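You operate a simulated robot arm through the tools that you are given. There is no shell and no other tool. Be economical: measure what you need, move in short steps, check, and stop when the job is done.

Carry out the task below with a simulated robot arm. There is one attempt and no reset: what you move stays moved.

TASK
Shut the small laminator down: block into the white tray, red lever up, heat to cold, power off.

It is judged by the outcome, as a careful person would: the job done as asked, and still so three seconds after it is handed in. It fails if anything else is knocked over, pushed out of place, dropped, spilled or broken.

THE ROBOT
A 6-joint arm with a two-finger parallel gripper, fixed in place. Base frame: the origin is at the foot of the arm, x ahead of it, y to its left, z up. Lengths are in m, angles in degrees, forces in N, time in s.
Its first joint turns from -66.0 to 66.0 degrees. Payload 2.1 kg.
Tool frame: the origin (TCP) lies between the finger pads and is the grasp point; the fingertips stand 0.03 m ahead of it; z points along the fingers, y is the line along which they close. The gripper opens to 0.094 m. The fingers are 0.028 m wide and 0.01 m thick; the gripper's body (0.05 by 0.096 m) begins 0.055 m behind the TCP.
Orientation is that of the tool frame in the base frame, as [roll, pitch, yaw] about the fixed x, y, z axes, in that order (R = Rz(yaw) Ry(pitch) Rx(roll)). With the fingers straight down and closing along the base's y, the tool's x points along the base's -x, its y along +y and its z along -z.

THE INTERFACE
- The arm moves only by the tool drive_tool. Its argument "plan" is a list of rows, each an object of numbers (a shift or turn left out is 0, a gripper value left out holds the last): "rx", "ry", "rz": the turn, a rotation vector about the tool's x, y, z in rad; "dx", "dy", "dz": the shift along the tool's x, y, z in mm; "jaw": the closure, from 0 (fully open) to 1 (shut). In form: [{"rx": .., "ry": .., "rz": .., "dx": .., "dy": .., "dz": .., "jaw": ..}, ...]. A call has 1 to 10 rows; each row is the pose to reach, as a shift and turn from the pose commanded when the call began, along the tool's axes at that moment. A row lasts 0.2 s, in which the tool goes at most 0.05 m and 8.6 degrees; a call with a longer step from one row to the next is refused whole, and so is a gripper value outside its range. A pose out of reach is approached as far as the arm can. The call stops where the force on the tool passes 90 N (or 10 N more than at its start, if that is more) or the arm is blocked; 0.2 s more then pass. The fingers move at their own pace (about 0.072 m/s each) and stop on an object; they squeeze with about 28 N. The grip force told is the motor's: it shows also when the fingers shut on nothing. Time passes only in rows, and 0.2 s behind the last, so rows that repeat a pose let the fingers close. It gives the time, the measured TCP pose, the force on the tool (base axes), the opening and the grip force at its end, in the units of the frame above (readings bear some noise), and new pictures: "views" is both (left out), scene, wrist or none.
- Cameras (640 x 400 px; columns grow to the right, rows downward): "scene" is fixed at [0.0213, -0.3506, 0.4949]; the picture's right is [0.96, -0.27, 0.00], its down [-0.12, -0.43, -0.90] and it looks along [0.24, 0.86, -0.44] (base axes); focal length 214 px, centre (320, 200). "wrist" rides on the gripper at [-0.037, 0, -0.058] in the tool frame; the picture's right is [0.00, -1.00, 0.00], its down [0.97, 0.00, -0.24] and it looks along [0.24, 0.00, 0.97] (tool axes); focal length 218 px, centre (320, 200).
- pixel_to_xyz(camera, pixels): there is no depth. For up to 12 entries [column, row, z] of the newest picture of that camera ("zoom" is the newest enlarged one), the place [x, y] in the base frame at which the ray of that pixel passes the height z, good to about 0.003 m. No time passes.
- enlarge(camera, box): a new picture of the part [left, top, right, bottom] of that camera's present view, enlarged. No time passes.
- finish_job(): hands the job in; it is judged then, once.

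Work in short steps. Measure before you move; look again where a grasp or a placing could have gone wrong, and mend it. You have 80 turns and 120 pictures in all, those below and enlarged ones among them. Open the gripper and draw the arm clear of the work before you hand the job in, unless the task says otherwise; then end with one line.

The tools are called after "Request:" as name(argument=value, ...) on one line, values as JSON. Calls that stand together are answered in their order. drive_tool: Moves the arm, as the interface text tells. Its arguments: {"type":"object","properties":{"plan":{"type":"array"},"views":{"type":"string","enum":["both","scene","wrist","none"]}},"required":["plan"]} The other tools are called the same way: pixel_to_xyz (camera, pixels) gives the place at which the rays of pixels pass given heights; enlarge (camera, box) takes an enlarged picture of a part of a camera's view; finish_job () hands the job in.

At the start:

```text
time_s: 0.0
tool_pos: [0.3746, -0.0608, 0.4066]
tool_rot: [-179.9, 0.0, 179.9]
force: [-0.3, -0.2, 0.5]
grip_width: 0.0943
gripper_force: 0.0
```

scene: 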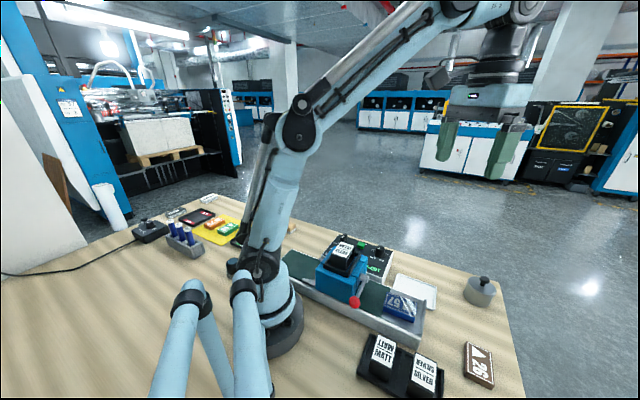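
wrist: 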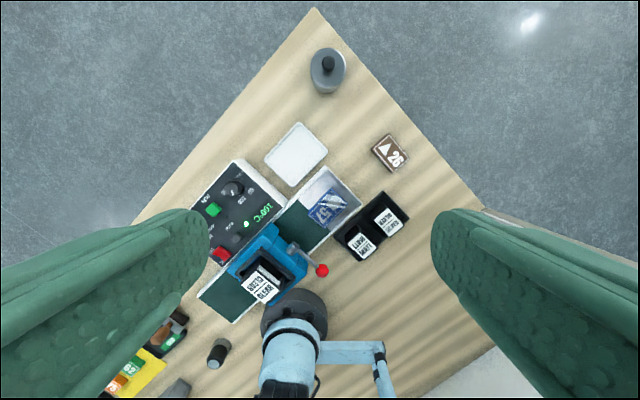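

I'll look closer at the machine in both views before moving.

Request:
enlarge(camera="wrist", box=[180, 110, 420, 330])

Request:
enlarge(camera="scene", box=[270, 220, 510, 400])

```text
1.82 times, centred on (300, 220) of wrist
```

zoom: 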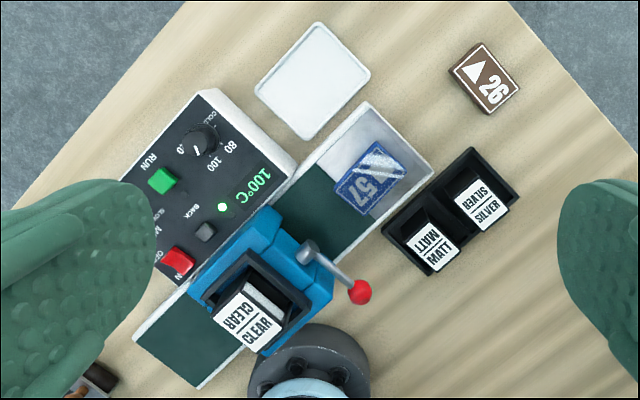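

```text
2.22 times, centred on (390, 310) of scene
```

zoom: 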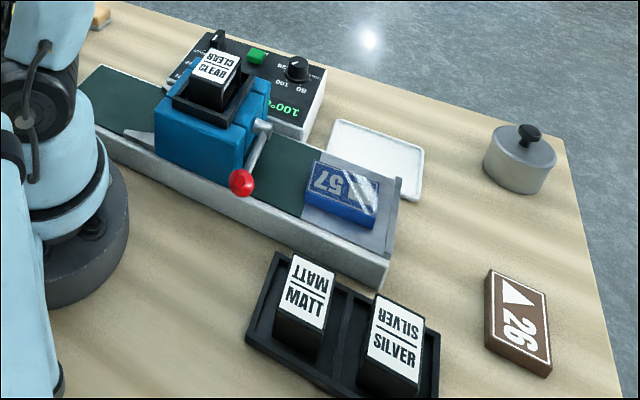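

Request:
pixel_to_xyz(camera="wrist", pixels=[[327.5, 208, -0.17], [296, 154, -0.2], [237, 186, -0.15], [222, 254, -0.15], [322, 270, -0.12], [293, 247, -0.12], [390, 153, -0.19], [327, 65, -0.17], [213, 209, -0.16]])

Request:
pixel_to_xyz(camera="scene", pixels=[[398, 307, -0.17], [412, 290, -0.2], [381, 251, -0.15], [353, 302, -0.12], [353, 302, -0.15], [353, 302, -0.09]])

```text
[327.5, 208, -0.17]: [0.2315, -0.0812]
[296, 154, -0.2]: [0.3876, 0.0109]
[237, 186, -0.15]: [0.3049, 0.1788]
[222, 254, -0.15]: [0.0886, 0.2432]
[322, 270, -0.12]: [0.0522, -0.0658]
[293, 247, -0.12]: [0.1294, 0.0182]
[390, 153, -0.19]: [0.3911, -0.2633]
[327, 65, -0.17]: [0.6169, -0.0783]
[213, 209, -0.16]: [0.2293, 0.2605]
```

```text
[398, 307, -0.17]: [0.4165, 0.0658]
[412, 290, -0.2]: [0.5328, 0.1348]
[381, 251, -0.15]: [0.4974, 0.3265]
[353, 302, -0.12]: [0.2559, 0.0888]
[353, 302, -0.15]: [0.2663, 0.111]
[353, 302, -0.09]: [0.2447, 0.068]
```

The two cameras disagree at these heights, so I'll triangulate with more heights.

Request:
pixel_to_xyz(camera="wrist", pixels=[[327.5, 208, 0.0], [327.5, 208, 0.05], [327.5, 208, -0.1], [322, 270, 0.0], [322, 270, 0.1], [327, 65, 0], [327, 65, -0.1]])

Request:
pixel_to_xyz(camera="scene", pixels=[[400, 307, 0.0], [400, 307, 0.05], [400, 307, -0.1], [353, 302, 0.0], [353, 302, 0.1], [484, 281, 0], [484, 281, -0.1]])

```text
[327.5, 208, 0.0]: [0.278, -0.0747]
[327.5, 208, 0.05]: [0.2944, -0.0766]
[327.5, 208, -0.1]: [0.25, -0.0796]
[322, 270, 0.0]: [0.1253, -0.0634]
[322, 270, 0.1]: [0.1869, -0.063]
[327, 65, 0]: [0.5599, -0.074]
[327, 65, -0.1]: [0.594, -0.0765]
```

```text
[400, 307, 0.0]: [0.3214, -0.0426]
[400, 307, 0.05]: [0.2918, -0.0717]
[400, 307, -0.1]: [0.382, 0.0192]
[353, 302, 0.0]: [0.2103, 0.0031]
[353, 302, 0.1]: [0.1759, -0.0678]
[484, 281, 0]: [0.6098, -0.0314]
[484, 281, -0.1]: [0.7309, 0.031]
```

Request:
pixel_to_xyz(camera="wrist", pixels=[[390, 153, 0.0], [390, 153, 0.05], [390, 153, -0.2], [314, 8, 0.0], [314, 8, 0.05], [314, 8, -0.2]])

Request:
pixel_to_xyz(camera="scene", pixels=[[480, 365, 0.0], [480, 365, 0.05], [480, 365, -0.2], [501, 281, 0.0], [501, 281, 0.05], [501, 281, -0.2]])

Request:
drive_tool(plan=[{"dz": 40}, {"dz": 60}], views="both")

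```text
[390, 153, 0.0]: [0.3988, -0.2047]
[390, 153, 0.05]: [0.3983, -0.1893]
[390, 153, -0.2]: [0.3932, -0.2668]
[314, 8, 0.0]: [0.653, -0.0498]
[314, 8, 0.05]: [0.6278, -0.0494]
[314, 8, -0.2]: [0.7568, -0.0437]
```

```text
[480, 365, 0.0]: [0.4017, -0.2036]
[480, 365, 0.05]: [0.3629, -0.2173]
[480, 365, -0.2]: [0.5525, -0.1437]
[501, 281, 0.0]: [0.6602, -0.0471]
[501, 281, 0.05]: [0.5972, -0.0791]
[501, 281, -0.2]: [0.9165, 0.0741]
```

```text
time_s: 0.6
tool_pos: [0.3729, -0.0599, 0.3465]
tool_rot: [180.0, 0.0, 179.9]
force: [-0.6, -0.5, 0.0]
grip_width: 0.0944
gripper_force: 0.1
```

scene: 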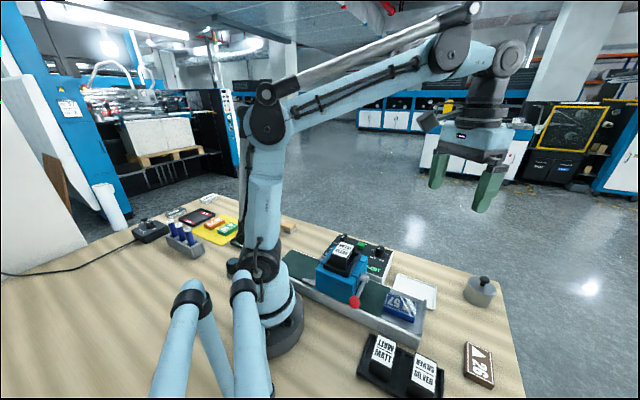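
wrist: 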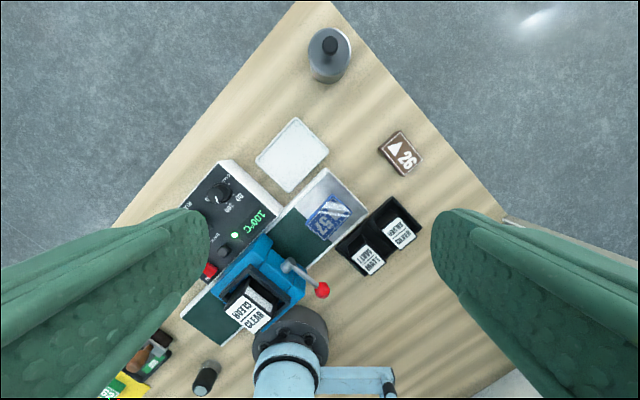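

Triangulation puts the table at z≈0, not −0.207; I'll trust the measurements and be careful. Taking a closer look for details.

Request:
enlarge(camera="wrist", box=[180, 110, 340, 210])

Request:
enlarge(camera="wrist", box=[180, 200, 340, 300])

Request:
enlarge(camera="scene", box=[300, 225, 444, 315])

```text
4.00 times, centred on (260, 160) of wrist
```

zoom: 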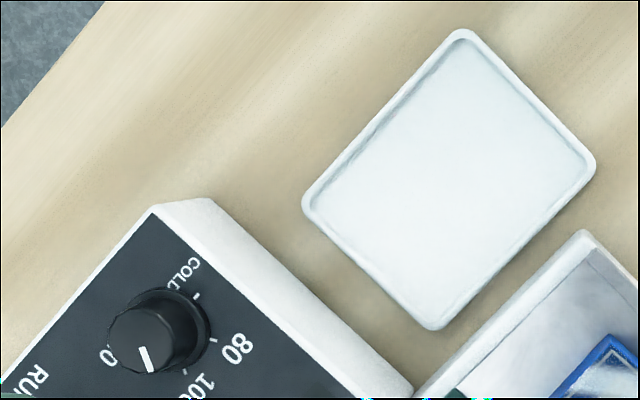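

```text
4.00 times, centred on (260, 250) of wrist
```

zoom: 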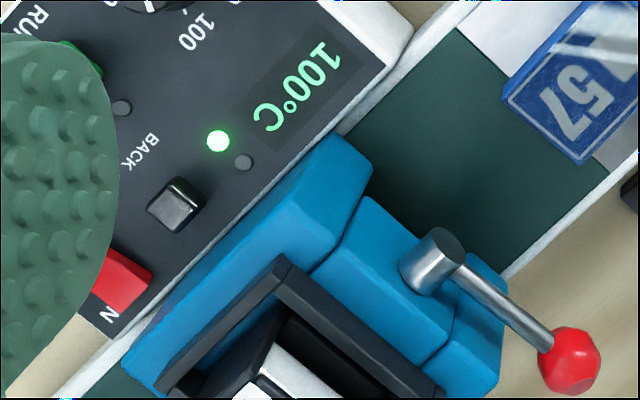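

```text
4.44 times, centred on (372, 270) of scene
```

zoom: 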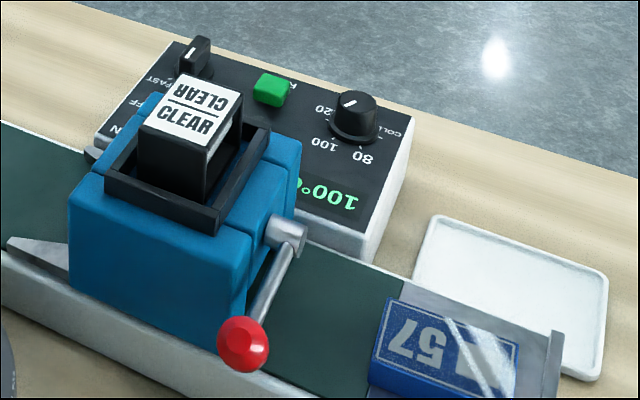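

Request:
pixel_to_xyz(camera="wrist", pixels=[[216.25, 193.75, 0.05], [216.25, 193.75, 0.1], [327, 217, 0.03], [327, 217, 0.06], [322.5, 290, 0.06], [322.5, 290, 0.12], [290, 262.5, 0.08], [290, 262.5, 0.14], [211, 270, 0.05], [211, 270, 0.08], [292.5, 155, 0.0], [292.5, 155, 0.03]])

Request:
pixel_to_xyz(camera="scene", pixels=[[379.9, 248.2, 0.05], [379.9, 248.2, 0.1], [401.3, 302.2, 0.03], [401.3, 302.2, 0.06], [354.7, 302.7, 0.06], [354.7, 302.7, 0.12], [365.2, 277.2, 0.08], [365.2, 277.2, 0.14], [415.9, 291.4, 0.0], [415.9, 291.4, 0.03]])

```text
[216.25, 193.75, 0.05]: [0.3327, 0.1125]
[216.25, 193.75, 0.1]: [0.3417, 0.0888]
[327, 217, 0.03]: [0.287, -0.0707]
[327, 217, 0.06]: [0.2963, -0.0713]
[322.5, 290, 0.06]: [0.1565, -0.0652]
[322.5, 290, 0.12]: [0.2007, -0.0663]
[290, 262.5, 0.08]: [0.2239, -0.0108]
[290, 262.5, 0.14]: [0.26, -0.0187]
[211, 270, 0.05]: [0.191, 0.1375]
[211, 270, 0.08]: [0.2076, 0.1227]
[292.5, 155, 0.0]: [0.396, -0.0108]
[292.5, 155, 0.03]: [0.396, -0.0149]
```

```text
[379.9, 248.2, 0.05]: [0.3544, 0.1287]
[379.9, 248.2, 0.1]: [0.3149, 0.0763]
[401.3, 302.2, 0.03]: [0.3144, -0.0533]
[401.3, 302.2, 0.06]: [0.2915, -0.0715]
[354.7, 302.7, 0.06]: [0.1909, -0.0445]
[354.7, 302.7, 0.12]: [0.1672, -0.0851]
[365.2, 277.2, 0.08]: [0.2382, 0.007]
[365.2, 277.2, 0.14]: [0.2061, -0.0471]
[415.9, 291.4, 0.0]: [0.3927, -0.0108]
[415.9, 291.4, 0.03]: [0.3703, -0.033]
```

Block top ≈ (0.295,−0.071,0.057), tray ≈ (0.394,−0.011,0), lever ball ≈ (0.178,−0.066,0.09), bed direction about −44°. I'll hover over the block with the jaws aligned to the machine.

Request:
drive_tool(plan=[{"dx": 10, "dy": -2, "dz": 15, "rz": -0.13}, {"dx": 20, "dy": -4, "dz": 30, "rz": -0.26}, {"dx": 30, "dy": -6, "dz": 50, "rz": -0.39}, {"dx": 45, "dy": -8, "dz": 75, "rz": -0.52}, {"dx": 60, "dy": -10, "dz": 100, "rz": -0.65}, {"dx": 79, "dy": -11, "dz": 125, "rz": -0.78}, {"dx": 79, "dy": -11, "dz": 135, "rz": -0.78}, {"dx": 79, "dy": -11, "dz": 135, "rz": -0.78}])

```text
time_s: 2.4
tool_pos: [0.2976, -0.0712, 0.2118]
tool_rot: [179.9, 0.0, -135.3]
force: [0.1, 0.7, 0.1]
grip_width: 0.0935
gripper_force: 0.1
```

scene: 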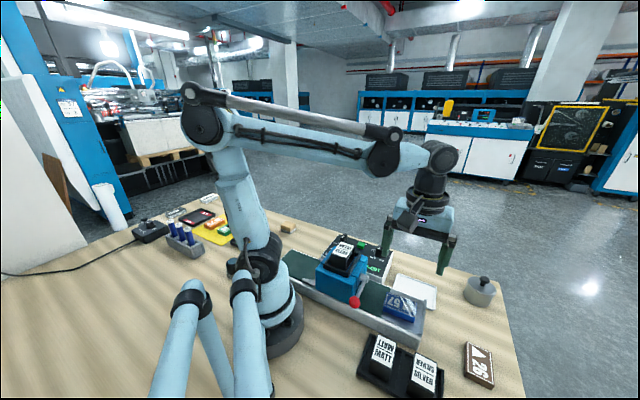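
wrist: 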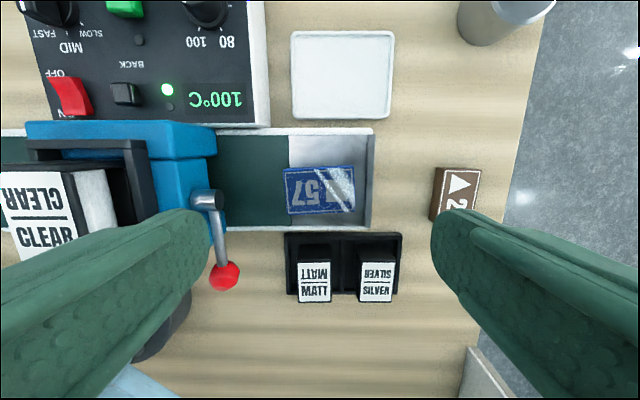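

Request:
enlarge(camera="wrist", box=[200, 110, 392, 230])

Request:
enlarge(camera="scene", box=[340, 255, 444, 355])

```text
3.33 times, centred on (296, 170) of wrist
```

zoom: 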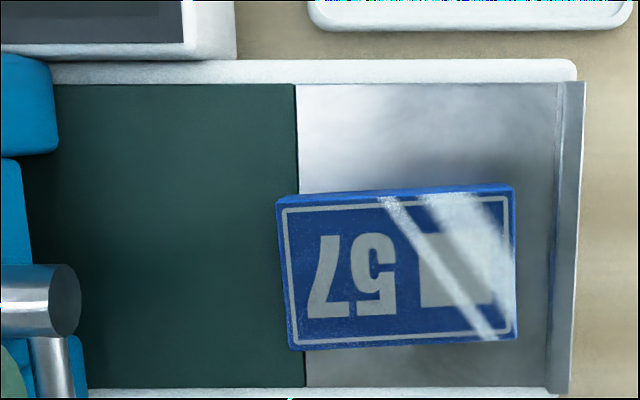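

```text
4.00 times, centred on (392, 305) of scene
```

zoom: 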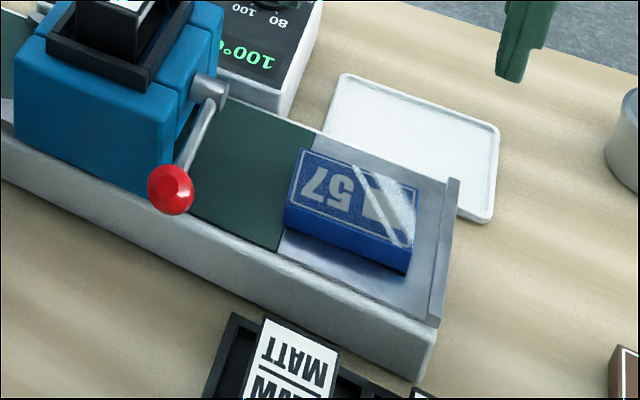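

Request:
pixel_to_xyz(camera="wrist", pixels=[[319.7, 191, 0.04], [319.7, 191, 0.055], [282.5, 170, 0.055], [353.9, 166.4, 0.055], [355.1, 212, 0.055], [287, 215, 0.055], [343, 75, 0.0], [226, 275, 0.09]])

Request:
pixel_to_xyz(camera="scene", pixels=[[400.5, 305, 0.04], [400.5, 305, 0.055], [415.0, 292, 0.0]])

```text
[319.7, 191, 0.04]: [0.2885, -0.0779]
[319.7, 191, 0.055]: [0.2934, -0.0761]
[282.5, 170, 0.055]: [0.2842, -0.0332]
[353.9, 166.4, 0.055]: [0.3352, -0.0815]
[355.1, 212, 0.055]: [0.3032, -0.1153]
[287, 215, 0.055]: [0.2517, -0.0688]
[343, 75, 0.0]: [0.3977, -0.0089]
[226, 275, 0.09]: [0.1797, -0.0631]
```

```text
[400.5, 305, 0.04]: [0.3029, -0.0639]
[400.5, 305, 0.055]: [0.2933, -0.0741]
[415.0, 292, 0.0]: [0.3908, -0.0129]
```

Block top at z≈0.055, centre (0.2935,−0.075), long axis −43°; side edges are flush so I'll grasp across the 47 mm width. Rotating the jaws.

Request:
drive_tool(plan=[{"rz": 0.145}, {"rz": 0.29}, {"rz": 0.435}, {"rz": 0.58, "dz": 5}, {"rz": 0.725, "dz": 10}, {"rz": 0.87, "dz": 15, "dx": 2}, {"rz": 1.015, "dz": 20, "dx": 3}, {"rz": 1.16, "dz": 30, "dx": 5}, {"rz": 1.305, "dz": 40, "dx": 5.6}, {"rz": 1.45, "dz": 50, "dx": 5.6}], views="wrist")

```text
time_s: 4.6
tool_pos: [0.2908, -0.0741, 0.1613]
tool_rot: [179.9, 0.1, 141.5]
force: [-0.5, -0.3, -0.4]
grip_width: 0.0941
gripper_force: 0.1
```

wrist: 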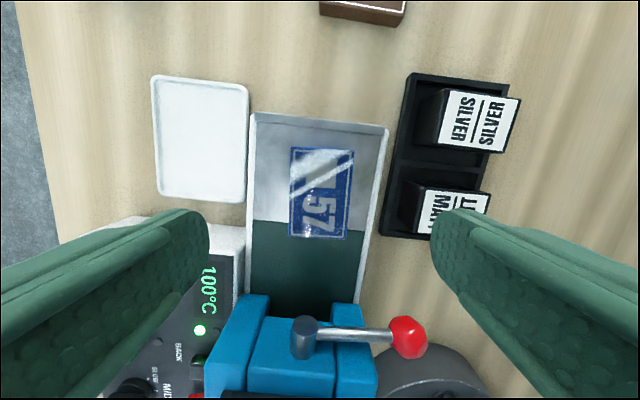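

Block is centred under the tool (col 320, row 193). Partly close the jaws to ~66 mm, straighten 4° and descend to z≈0.07.

Request:
drive_tool(plan=[{"rz": 0.07, "jaw": 0.3}, {"rz": 0.07, "dz": 30}, {"rz": 0.07, "dz": 60}, {"rz": 0.07, "dz": 80}, {"rz": 0.07, "dz": 80}])

```text
time_s: 5.8
tool_pos: [0.2922, -0.0737, 0.0789]
tool_rot: [179.9, 0.0, 137.7]
force: [-0.5, 0.1, 0.5]
grip_width: 0.0658
gripper_force: 0.1
```

scene: 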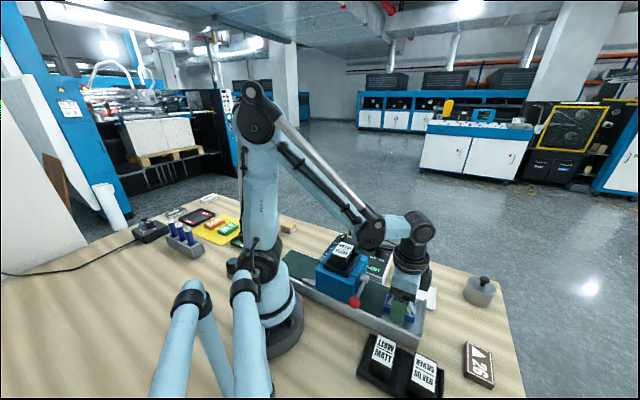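
wrist: 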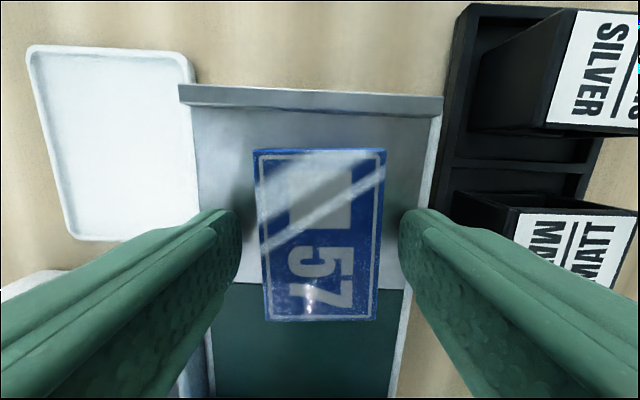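

Well aligned. Lower 9 mm and close.

Request:
drive_tool(plan=[{"dz": 5}, {"dz": 9}, {"dz": 9, "jaw": 0.7}, {"dz": 9, "jaw": 0.7}, {"dz": 9, "jaw": 0.7}], views="wrist")

```text
time_s: 6.3
tool_pos: [0.2907, -0.0739, 0.0754]
tool_rot: [-179.9, -0.3, 137.6]
force: [-3.4, -0.1, 25.4]
grip_width: 0.0658
gripper_force: 0.0
stopped in row 2: the force on the tool passed its limit (the readings are from after the stop); the commanded pose is now the measured one
```

wrist: 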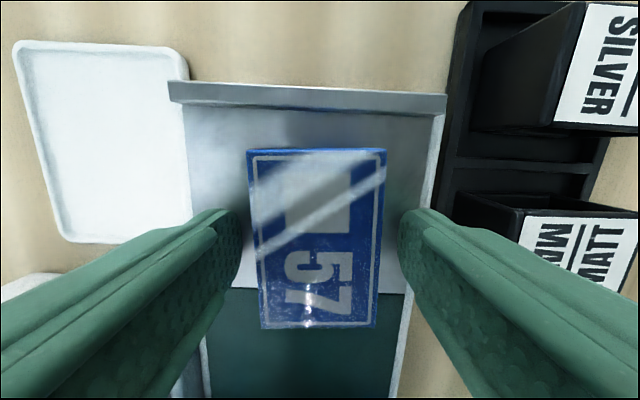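

The tips touched the bed at about z=0.045. Back up 1.5 mm and close.

Request:
drive_tool(plan=[{"dz": -1.5}, {"dz": -1.5, "jaw": 0.7}, {"dz": -1.5, "jaw": 0.7}, {"dz": -1.5, "jaw": 0.7}], views="wrist")

```text
time_s: 7.3
tool_pos: [0.2917, -0.0744, 0.0767]
tool_rot: [-179.9, -0.4, 137.6]
force: [0.5, 0.9, -0.5]
grip_width: 0.0441
gripper_force: 28.4
```

wrist: 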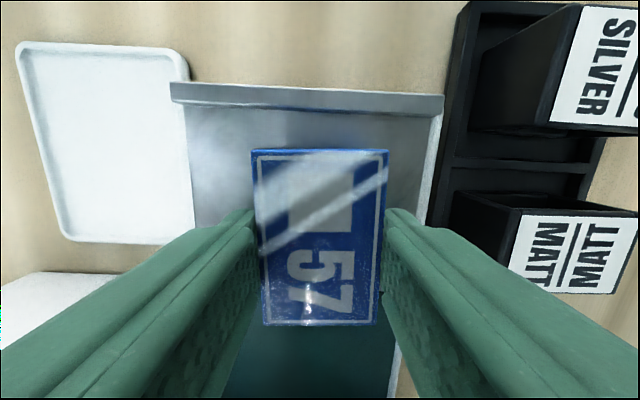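

Gripped at 44 mm. Lift and carry over the tray.

Request:
drive_tool(plan=[{"dz": -15}, {"dz": -40}, {"dz": -60}, {"dz": -60, "dx": -10, "dy": 35}, {"dz": -60, "dx": -20, "dy": 75}, {"dz": -60, "dx": -33.5, "dy": 114.5}, {"dz": -60, "dx": -33.5, "dy": 114.5}])

```text
time_s: 8.9
tool_pos: [0.3934, -0.012, 0.1358]
tool_rot: [-179.9, -0.3, 137.6]
force: [0.5, 0.0, -0.3]
grip_width: 0.0437
gripper_force: 28.5
```

scene: 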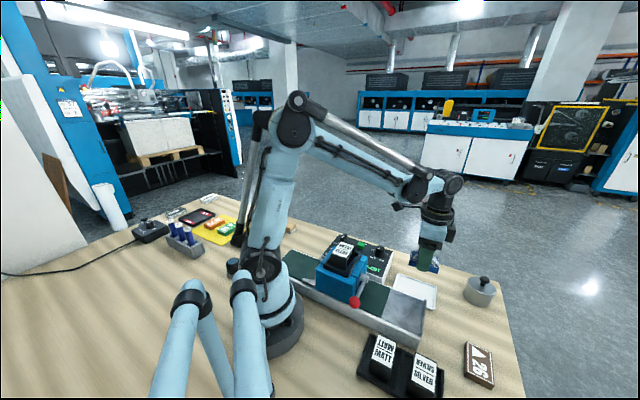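
wrist: 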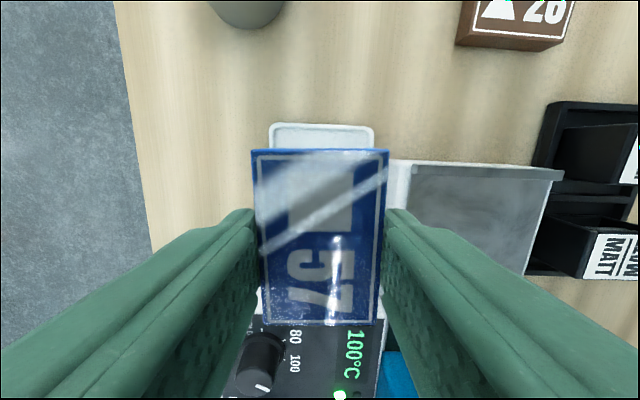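

Block sits centred over the tray (tray cols 270–375). Lower toward the tray floor.

Request:
drive_tool(plan=[{"dz": 40}, {"dz": 70}, {"dz": 85}, {"dz": 92}, {"dz": 92}])

```text
time_s: 10.1
tool_pos: [0.3922, -0.0124, 0.0438]
tool_rot: [-179.9, -0.3, 137.5]
force: [-0.8, -0.5, -0.7]
grip_width: 0.0438
gripper_force: 27.7
```

scene: 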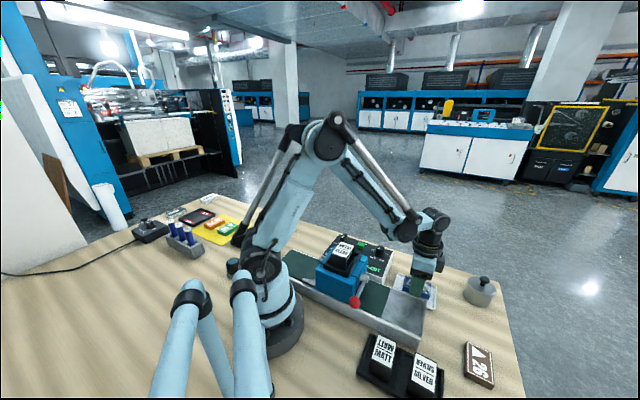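
wrist: 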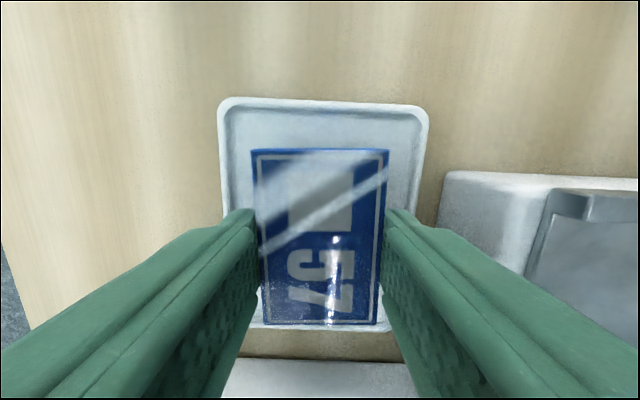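

Request:
drive_tool(plan=[{"dx": 2, "dz": 2}, {"dx": 2, "dz": 4}, {"dx": 2, "dz": 5.5}, {"dx": 2, "dz": 7}, {"dx": 2, "dz": 8.5}, {"dx": 2, "dz": 10}], views="wrist")

```text
time_s: 11.5
tool_pos: [0.392, -0.0103, 0.0347]
tool_rot: [-179.9, -0.2, 137.5]
force: [-7.5, -4.7, 51.9]
grip_width: 0.0442
gripper_force: 28.0
```

wrist: 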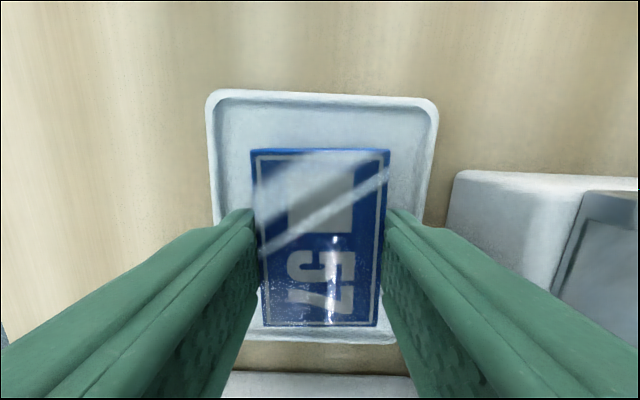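

Contact with the tray floor (52 N). Ease off 1 mm, open slightly, and rise.

Request:
drive_tool(plan=[{"dz": -1}, {"dz": -1, "jaw": 0.44}, {"dz": -1, "jaw": 0.44}, {"dz": -10, "jaw": 0.44}, {"dz": -40, "jaw": 0.44}, {"dz": -85, "jaw": 0.44}, {"dz": -130, "jaw": 0.44}, {"dz": -130, "jaw": 0.44}])

```text
time_s: 13.3
tool_pos: [0.3905, -0.0108, 0.1645]
tool_rot: [-179.9, -0.3, 137.5]
force: [-0.6, 0.1, 0.1]
grip_width: 0.0526
gripper_force: 0.0
```

scene: 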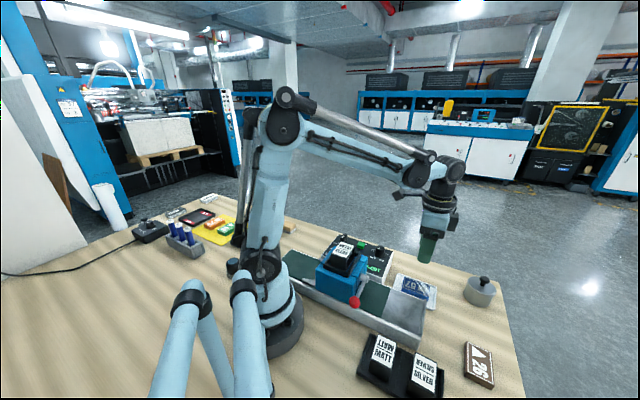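
wrist: 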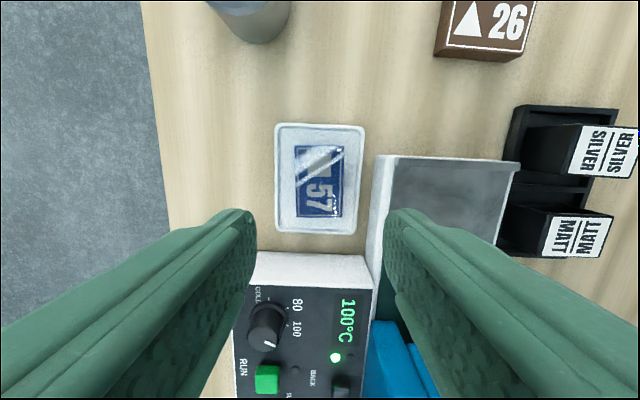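

Block is in the tray. Now rotate the jaws along the bed axis and move toward above the lever ball at height ~0.22.

Request:
drive_tool(plan=[{"dz": -30, "rz": -0.14, "jaw": 0.44}, {"dz": -60, "rz": -0.28, "dx": 10, "dy": -15}, {"dz": -60, "rz": -0.42, "dx": 20, "dy": -30}, {"dz": -60, "rz": -0.56, "dx": 30, "dy": -50}, {"dz": -60, "rz": -0.7, "dx": 40, "dy": -70}, {"dz": -60, "rz": -0.84, "dx": 50, "dy": -90}, {"dz": -60, "rz": -0.98, "dx": 62, "dy": -110}, {"dz": -60, "rz": -1.12, "dx": 74, "dy": -130}, {"dz": -60, "rz": -1.26, "dx": 86, "dy": -145}, {"dz": -60, "rz": -1.4, "dx": 98, "dy": -160}])

```text
time_s: 15.5
tool_pos: [0.213, -0.0625, 0.2236]
tool_rot: [179.6, -0.1, -142.1]
force: [0.0, -0.4, -0.4]
grip_width: 0.0524
gripper_force: 0.1
```

scene: 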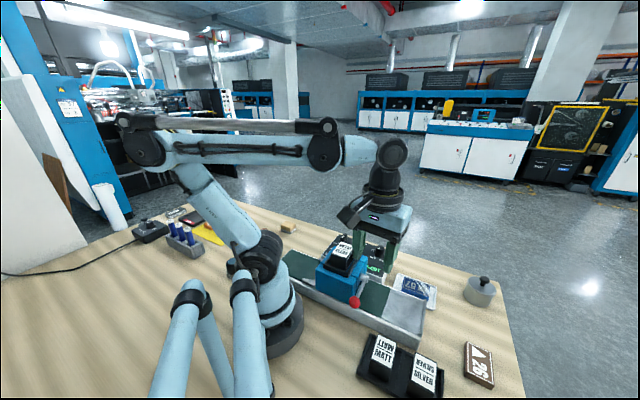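
wrist: 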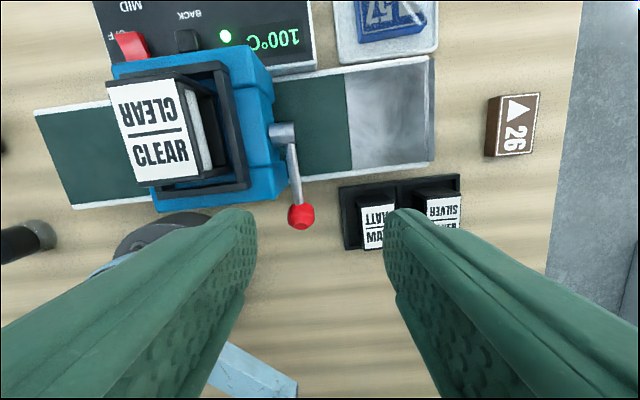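

Request:
pixel_to_xyz(camera="wrist", pixels=[[301, 214, 0.08], [301, 214, 0.09], [301, 214, 0.1], [283, 133, 0.095], [294, 135, 0.095]])

Request:
enlarge(camera="scene", box=[300, 230, 428, 310])

```text
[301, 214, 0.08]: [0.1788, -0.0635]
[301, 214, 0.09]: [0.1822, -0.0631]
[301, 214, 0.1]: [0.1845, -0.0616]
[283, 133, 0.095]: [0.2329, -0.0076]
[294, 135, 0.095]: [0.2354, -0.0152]
```

```text
5.00 times, centred on (364, 270) of scene
```

zoom: 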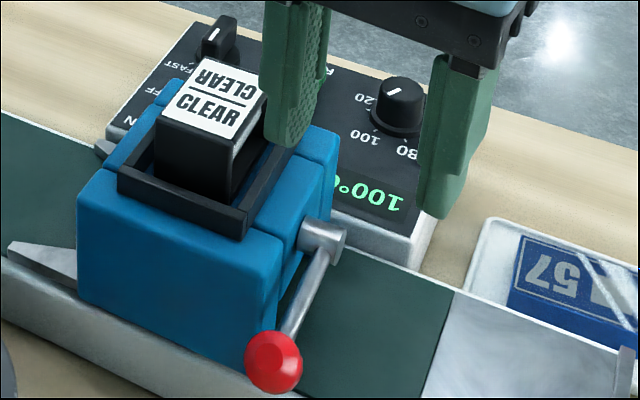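

Ball at ≈(0.181,−0.064,0.088), hub at ≈(0.234,−0.012,0.095). Move above the ball and align, staying high to check the housing clearance.

Request:
drive_tool(plan=[{"dx": 13, "dy": 9, "rz": -0.06}, {"dx": 26, "dy": 18.5, "rz": -0.12, "dz": 15}, {"dx": 26, "dy": 18.5, "rz": -0.12, "dz": 35}, {"dx": 26, "dy": 18.5, "rz": -0.12, "dz": 50}, {"dx": 26, "dy": 18.5, "rz": -0.12, "dz": 50}])

```text
time_s: 16.7
tool_pos: [0.1795, -0.0659, 0.1741]
tool_rot: [179.7, -0.1, -135.3]
force: [0.0, 0.2, -0.4]
grip_width: 0.0524
gripper_force: 0.1
```

scene: 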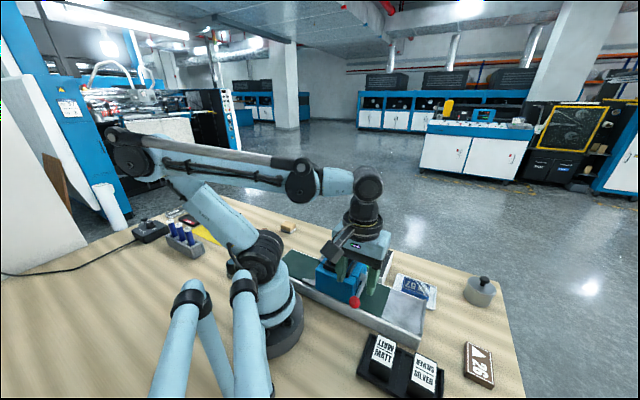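
wrist: 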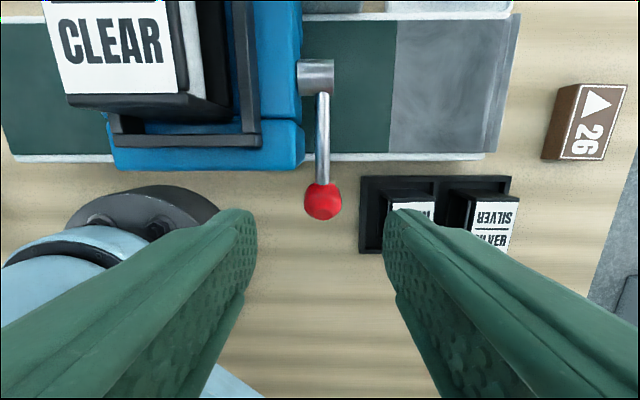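

The view is clean: ball (322,202), rod vertical in image, housing near face ~22 mm away from ball. I'll grip the ball with fingertips only (TCP z≈0.109), jaws along the hub axis.

Request:
drive_tool(plan=[{"dx": 3, "dz": 25}, {"dx": 3, "dz": 50}, {"dx": 3, "dz": 64}, {"dx": 3, "dz": 64}], views="both")

```text
time_s: 17.7
tool_pos: [0.1768, -0.0674, 0.1089]
tool_rot: [179.7, -0.1, -135.3]
force: [-0.7, 0.6, 0.0]
grip_width: 0.0526
gripper_force: 0.0
```

scene: 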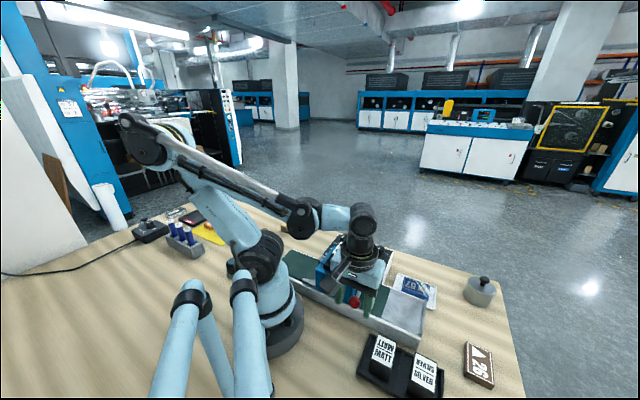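
wrist: 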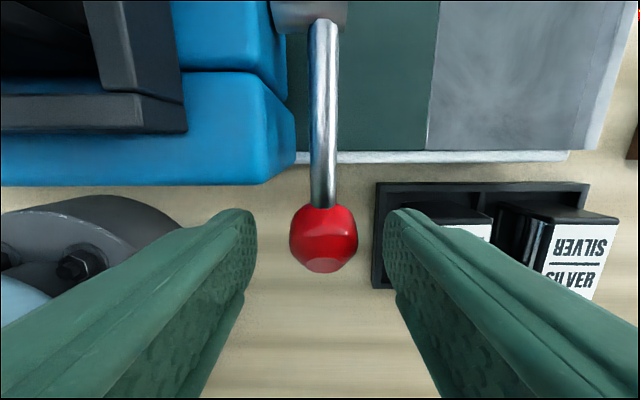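

Request:
drive_tool(plan=[{"jaw": 0.9}, {"jaw": 0.9}, {"jaw": 0.9}], views="wrist")

```text
time_s: 18.5
tool_pos: [0.1786, -0.0678, 0.1104]
tool_rot: [179.9, -0.2, -135.3]
force: [14.4, -12.5, -8.0]
grip_width: 0.024
gripper_force: 45.0
```

wrist: 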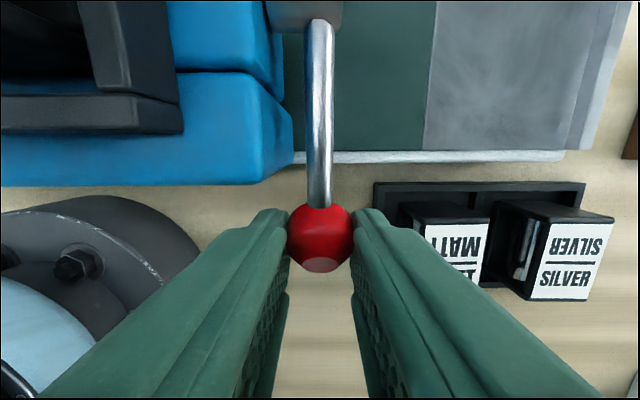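

Ball gripped (24 mm). Start swinging it up along the arc.

Request:
drive_tool(plan=[{"dz": -10, "dx": 0}, {"dz": -20, "dx": -1}, {"dz": -30, "dx": -4}, {"dz": -38.7, "dx": -6.8}, {"dz": -38.7, "dx": -6.8}])

```text
time_s: 19.7
tool_pos: [0.1821, -0.0629, 0.1477]
tool_rot: [179.9, -0.4, -135.2]
force: [8.5, -20.6, -12.6]
grip_width: 0.0236
gripper_force: 44.9
```

scene: 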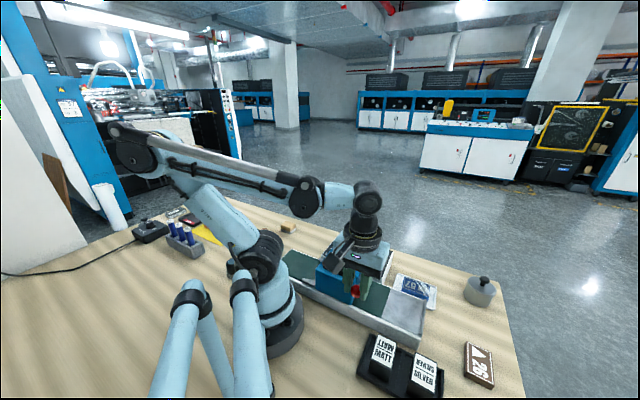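
wrist: 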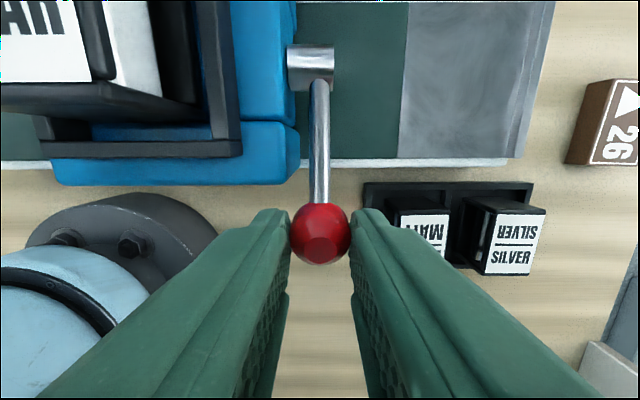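

Request:
drive_tool(plan=[{"dz": -9, "dx": -5, "dy": -1}, {"dz": -16.8, "dx": -10.7, "dy": -1}, {"dz": -24, "dx": -18, "dy": -1}, {"dz": -30.2, "dx": -25.3, "dy": -1}, {"dz": -30.2, "dx": -25.3, "dy": -1}])

```text
time_s: 20.9
tool_pos: [0.2039, -0.0436, 0.1791]
tool_rot: [179.7, 0.0, -135.3]
force: [0.1, -0.6, -0.8]
grip_width: 0.0095
gripper_force: 0.0
```

scene: 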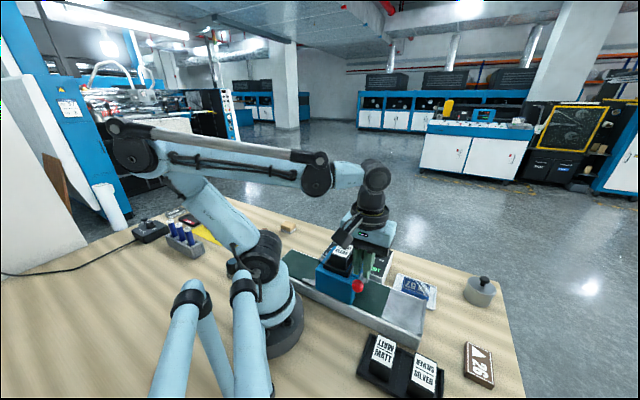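
wrist: 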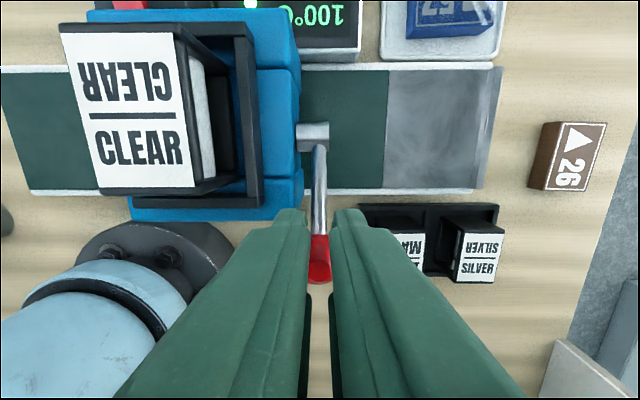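

The fingers slipped off the ball (opening 9.5 mm). I'll rise a bit and see where the lever is.

Request:
drive_tool(plan=[{"dz": -15, "jaw": 0.5}, {"dz": -30, "jaw": 0.5}, {"dz": -30, "jaw": 0.5}])

Request:
enlarge(camera="scene", box=[300, 230, 428, 310])

```text
time_s: 21.7
tool_pos: [0.201, -0.0439, 0.2093]
tool_rot: [179.7, -0.1, -135.2]
force: [-0.2, 0.0, 0.3]
grip_width: 0.0471
gripper_force: 0.0
```

scene: 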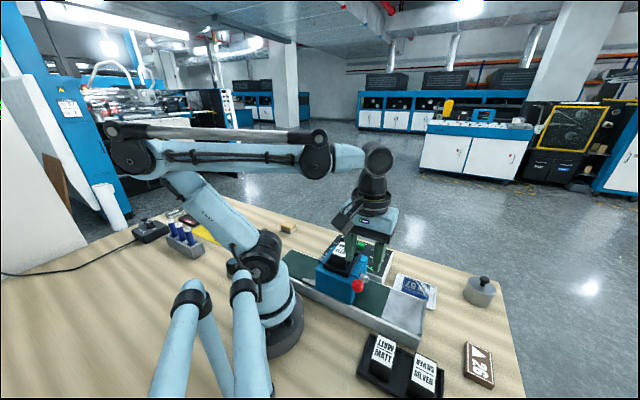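
wrist: 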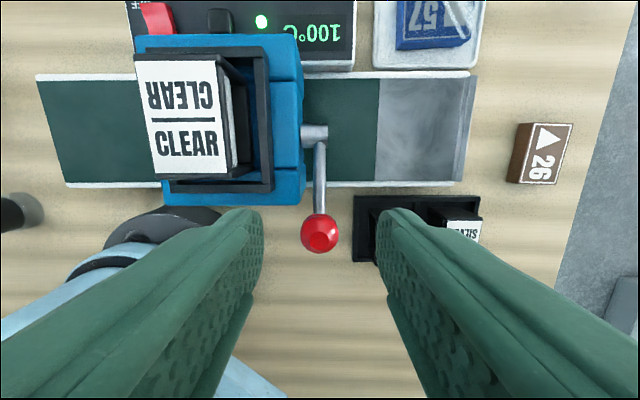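

```text
5.00 times, centred on (364, 270) of scene
```

zoom: 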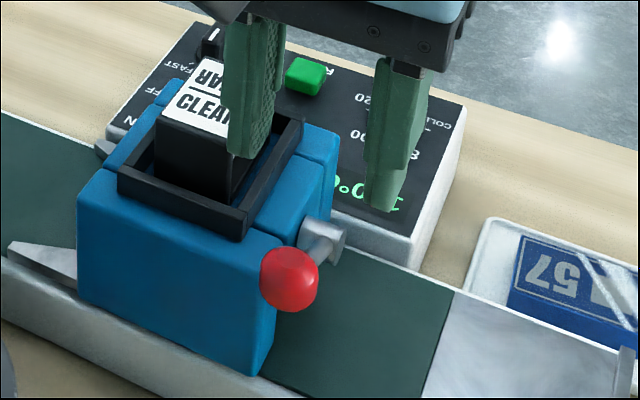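

Request:
pixel_to_xyz(camera="wrist", pixels=[[320, 234, 0.1], [320, 234, 0.12], [320, 234, 0.14], [314, 137, 0.095]])

Request:
pixel_to_xyz(camera="scene", pixels=[[357.8, 285.8, 0.1], [357.8, 285.8, 0.12], [357.8, 285.8, 0.14]])

```text
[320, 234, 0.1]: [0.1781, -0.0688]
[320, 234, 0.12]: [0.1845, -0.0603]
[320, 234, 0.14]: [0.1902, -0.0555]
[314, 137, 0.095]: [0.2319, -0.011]
```

```text
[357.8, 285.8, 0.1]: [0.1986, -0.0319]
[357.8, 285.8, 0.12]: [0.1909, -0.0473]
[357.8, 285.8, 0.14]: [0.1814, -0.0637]
```

Ball is now at ≈(0.188,−0.058,0.133), lever about 30° up and holding. I'll shut the fingers, go down on the outer side of the ball, and push it inward/upward.

Request:
drive_tool(plan=[{"dx": 25, "dy": -2, "jaw": 1}, {"dx": 51, "dy": -3.3, "jaw": 1}, {"dx": 51, "dy": -3.3, "dz": 20}, {"dx": 51, "dy": -3.3, "dz": 45}, {"dx": 51, "dy": -3.3, "dz": 71}, {"dx": 51, "dy": -3.3, "dz": 71}])

```text
time_s: 23.1
tool_pos: [0.1667, -0.0848, 0.1383]
tool_rot: [179.7, -0.2, -135.3]
force: [0.2, 0.9, 1.0]
grip_width: 0.0
gripper_force: 28.3
```

scene: 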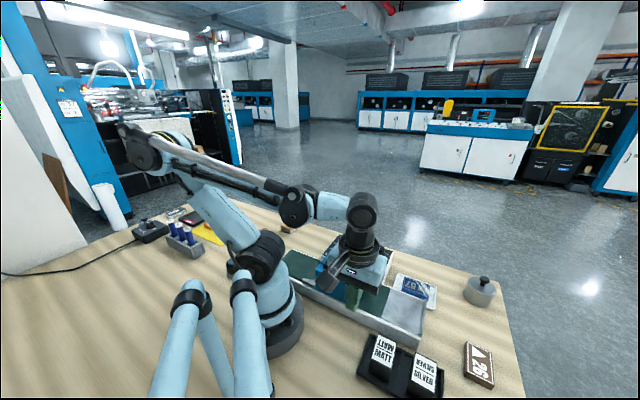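
wrist: 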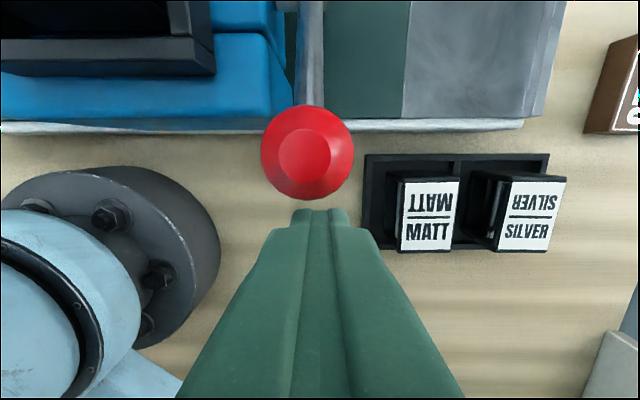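

Fingers sit outside the ball (ball col 307, fingers col 322). Shift 4 mm and push inward gently.

Request:
drive_tool(plan=[{"dy": 4}, {"dy": 4, "dx": -8}, {"dy": 4, "dx": -14}, {"dy": 4, "dx": -20}, {"dy": 4, "dx": -20}])

```text
time_s: 24.1
tool_pos: [0.169, -0.0746, 0.1393]
tool_rot: [179.5, -2.4, -135.8]
force: [-5.0, -6.0, 1.2]
grip_width: 0.0001
gripper_force: 28.4
stopped in row 4: the force on the tool passed its limit (the readings are from after the stop); the commanded pose is now the measured one
```

scene: 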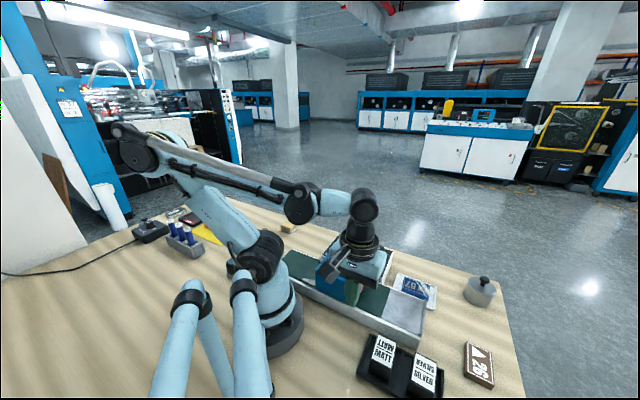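
wrist: 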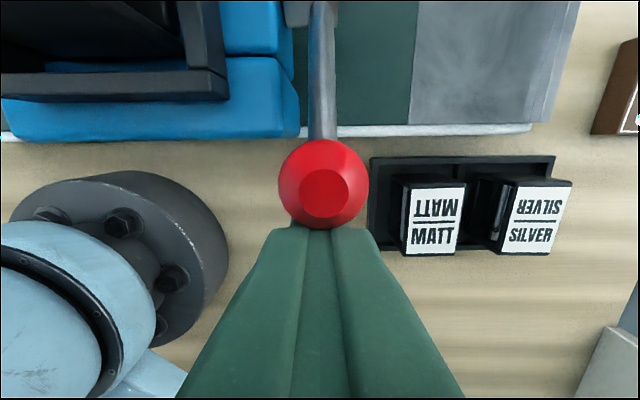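

The push blocked; that could be a stop or friction self-locking at this angle. Back off, straighten, and look at where the ball is.

Request:
drive_tool(plan=[{"dx": 10, "ry": -0.02}, {"dx": 12, "ry": -0.042, "dz": -30}, {"dx": 12, "ry": -0.042, "dz": -70, "jaw": 0.5}, {"dx": -15, "ry": -0.042, "dz": -70, "jaw": 0.5}, {"dx": -28, "ry": -0.042, "dz": -70, "jaw": 0.5}, {"dx": -28, "ry": -0.042, "dz": -70, "jaw": 0.5}])

Request:
enlarge(camera="scene", box=[300, 230, 428, 310])

```text
time_s: 25.5
tool_pos: [0.1918, -0.0541, 0.2093]
tool_rot: [179.5, 0.3, -135.8]
force: [0.0, 0.7, 0.3]
grip_width: 0.0473
gripper_force: 0.0
```

scene: 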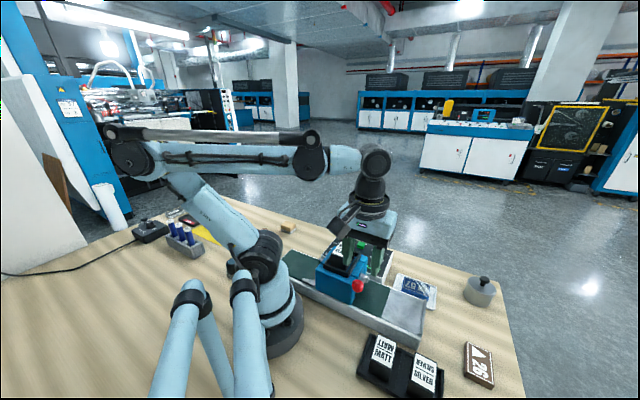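
wrist: 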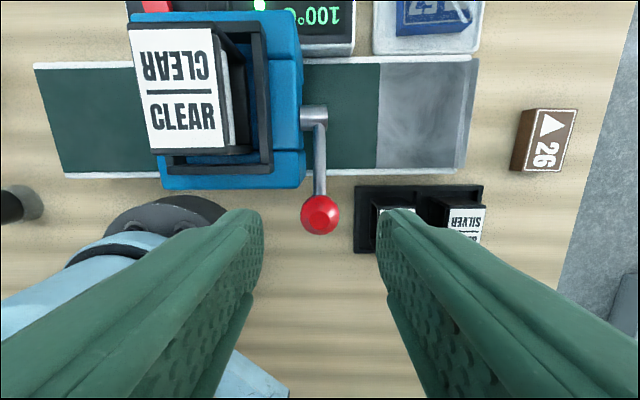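

```text
5.00 times, centred on (364, 270) of scene
```

zoom: 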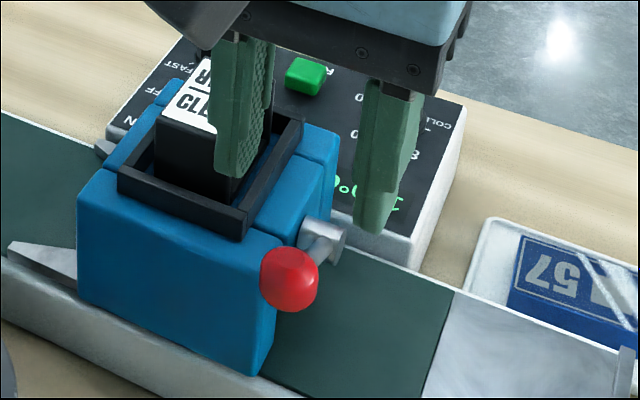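

Lever unchanged at ~30°. Regrip the ball deeper and lift in small steps to tell whether it is at a stop.

Request:
drive_tool(plan=[{"dx": 7, "dz": 25}, {"dx": 7, "dz": 50}, {"dx": 7, "dz": 62}, {"dx": 7, "dz": 62, "jaw": 0.9}, {"dx": 7, "dz": 62, "jaw": 0.9}, {"dx": 7, "dz": 62, "jaw": 0.9}, {"dx": 5.5, "dz": 59}, {"dx": 5.5, "dz": 59}], views="wrist")

```text
time_s: 27.3
tool_pos: [0.1872, -0.058, 0.1489]
tool_rot: [179.9, 0.0, -135.9]
force: [13.7, -28.7, -33.5]
grip_width: 0.0235
gripper_force: 45.2
```

wrist: 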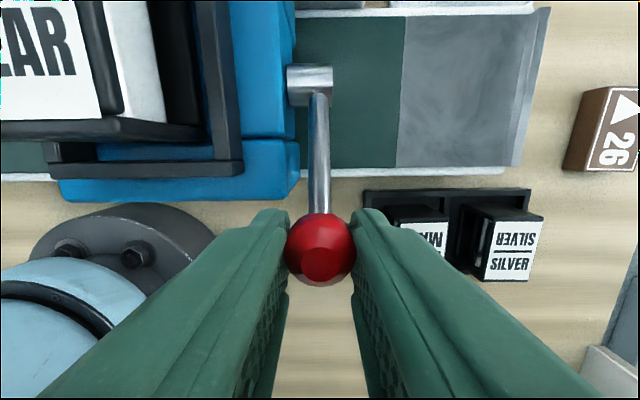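

Request:
drive_tool(plan=[{"dz": -2, "dx": -1}, {"dz": -4, "dx": -2.5}, {"dz": -4, "dx": -2.5}], views="wrist")

Request:
enlarge(camera="scene", box=[300, 230, 428, 310])

```text
time_s: 28.1
tool_pos: [0.1905, -0.0573, 0.1524]
tool_rot: [179.7, -0.1, -135.8]
force: [5.2, -26.1, -31.9]
grip_width: 0.024
gripper_force: 44.5
```

wrist: 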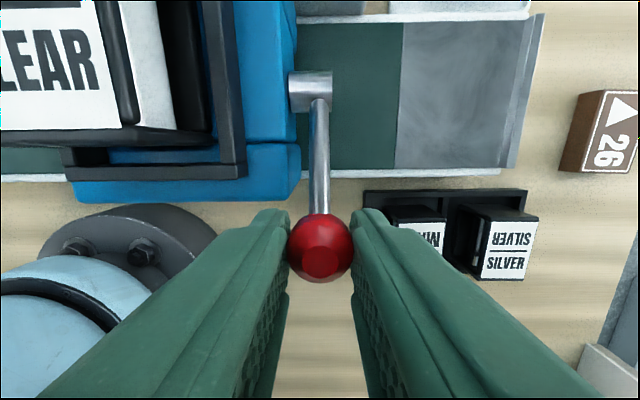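

```text
5.00 times, centred on (364, 270) of scene
```

zoom: 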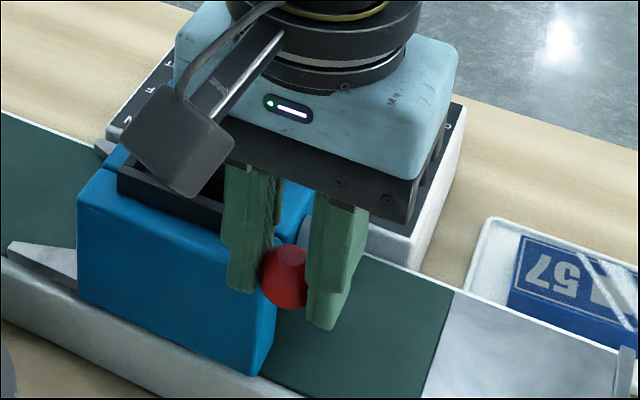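

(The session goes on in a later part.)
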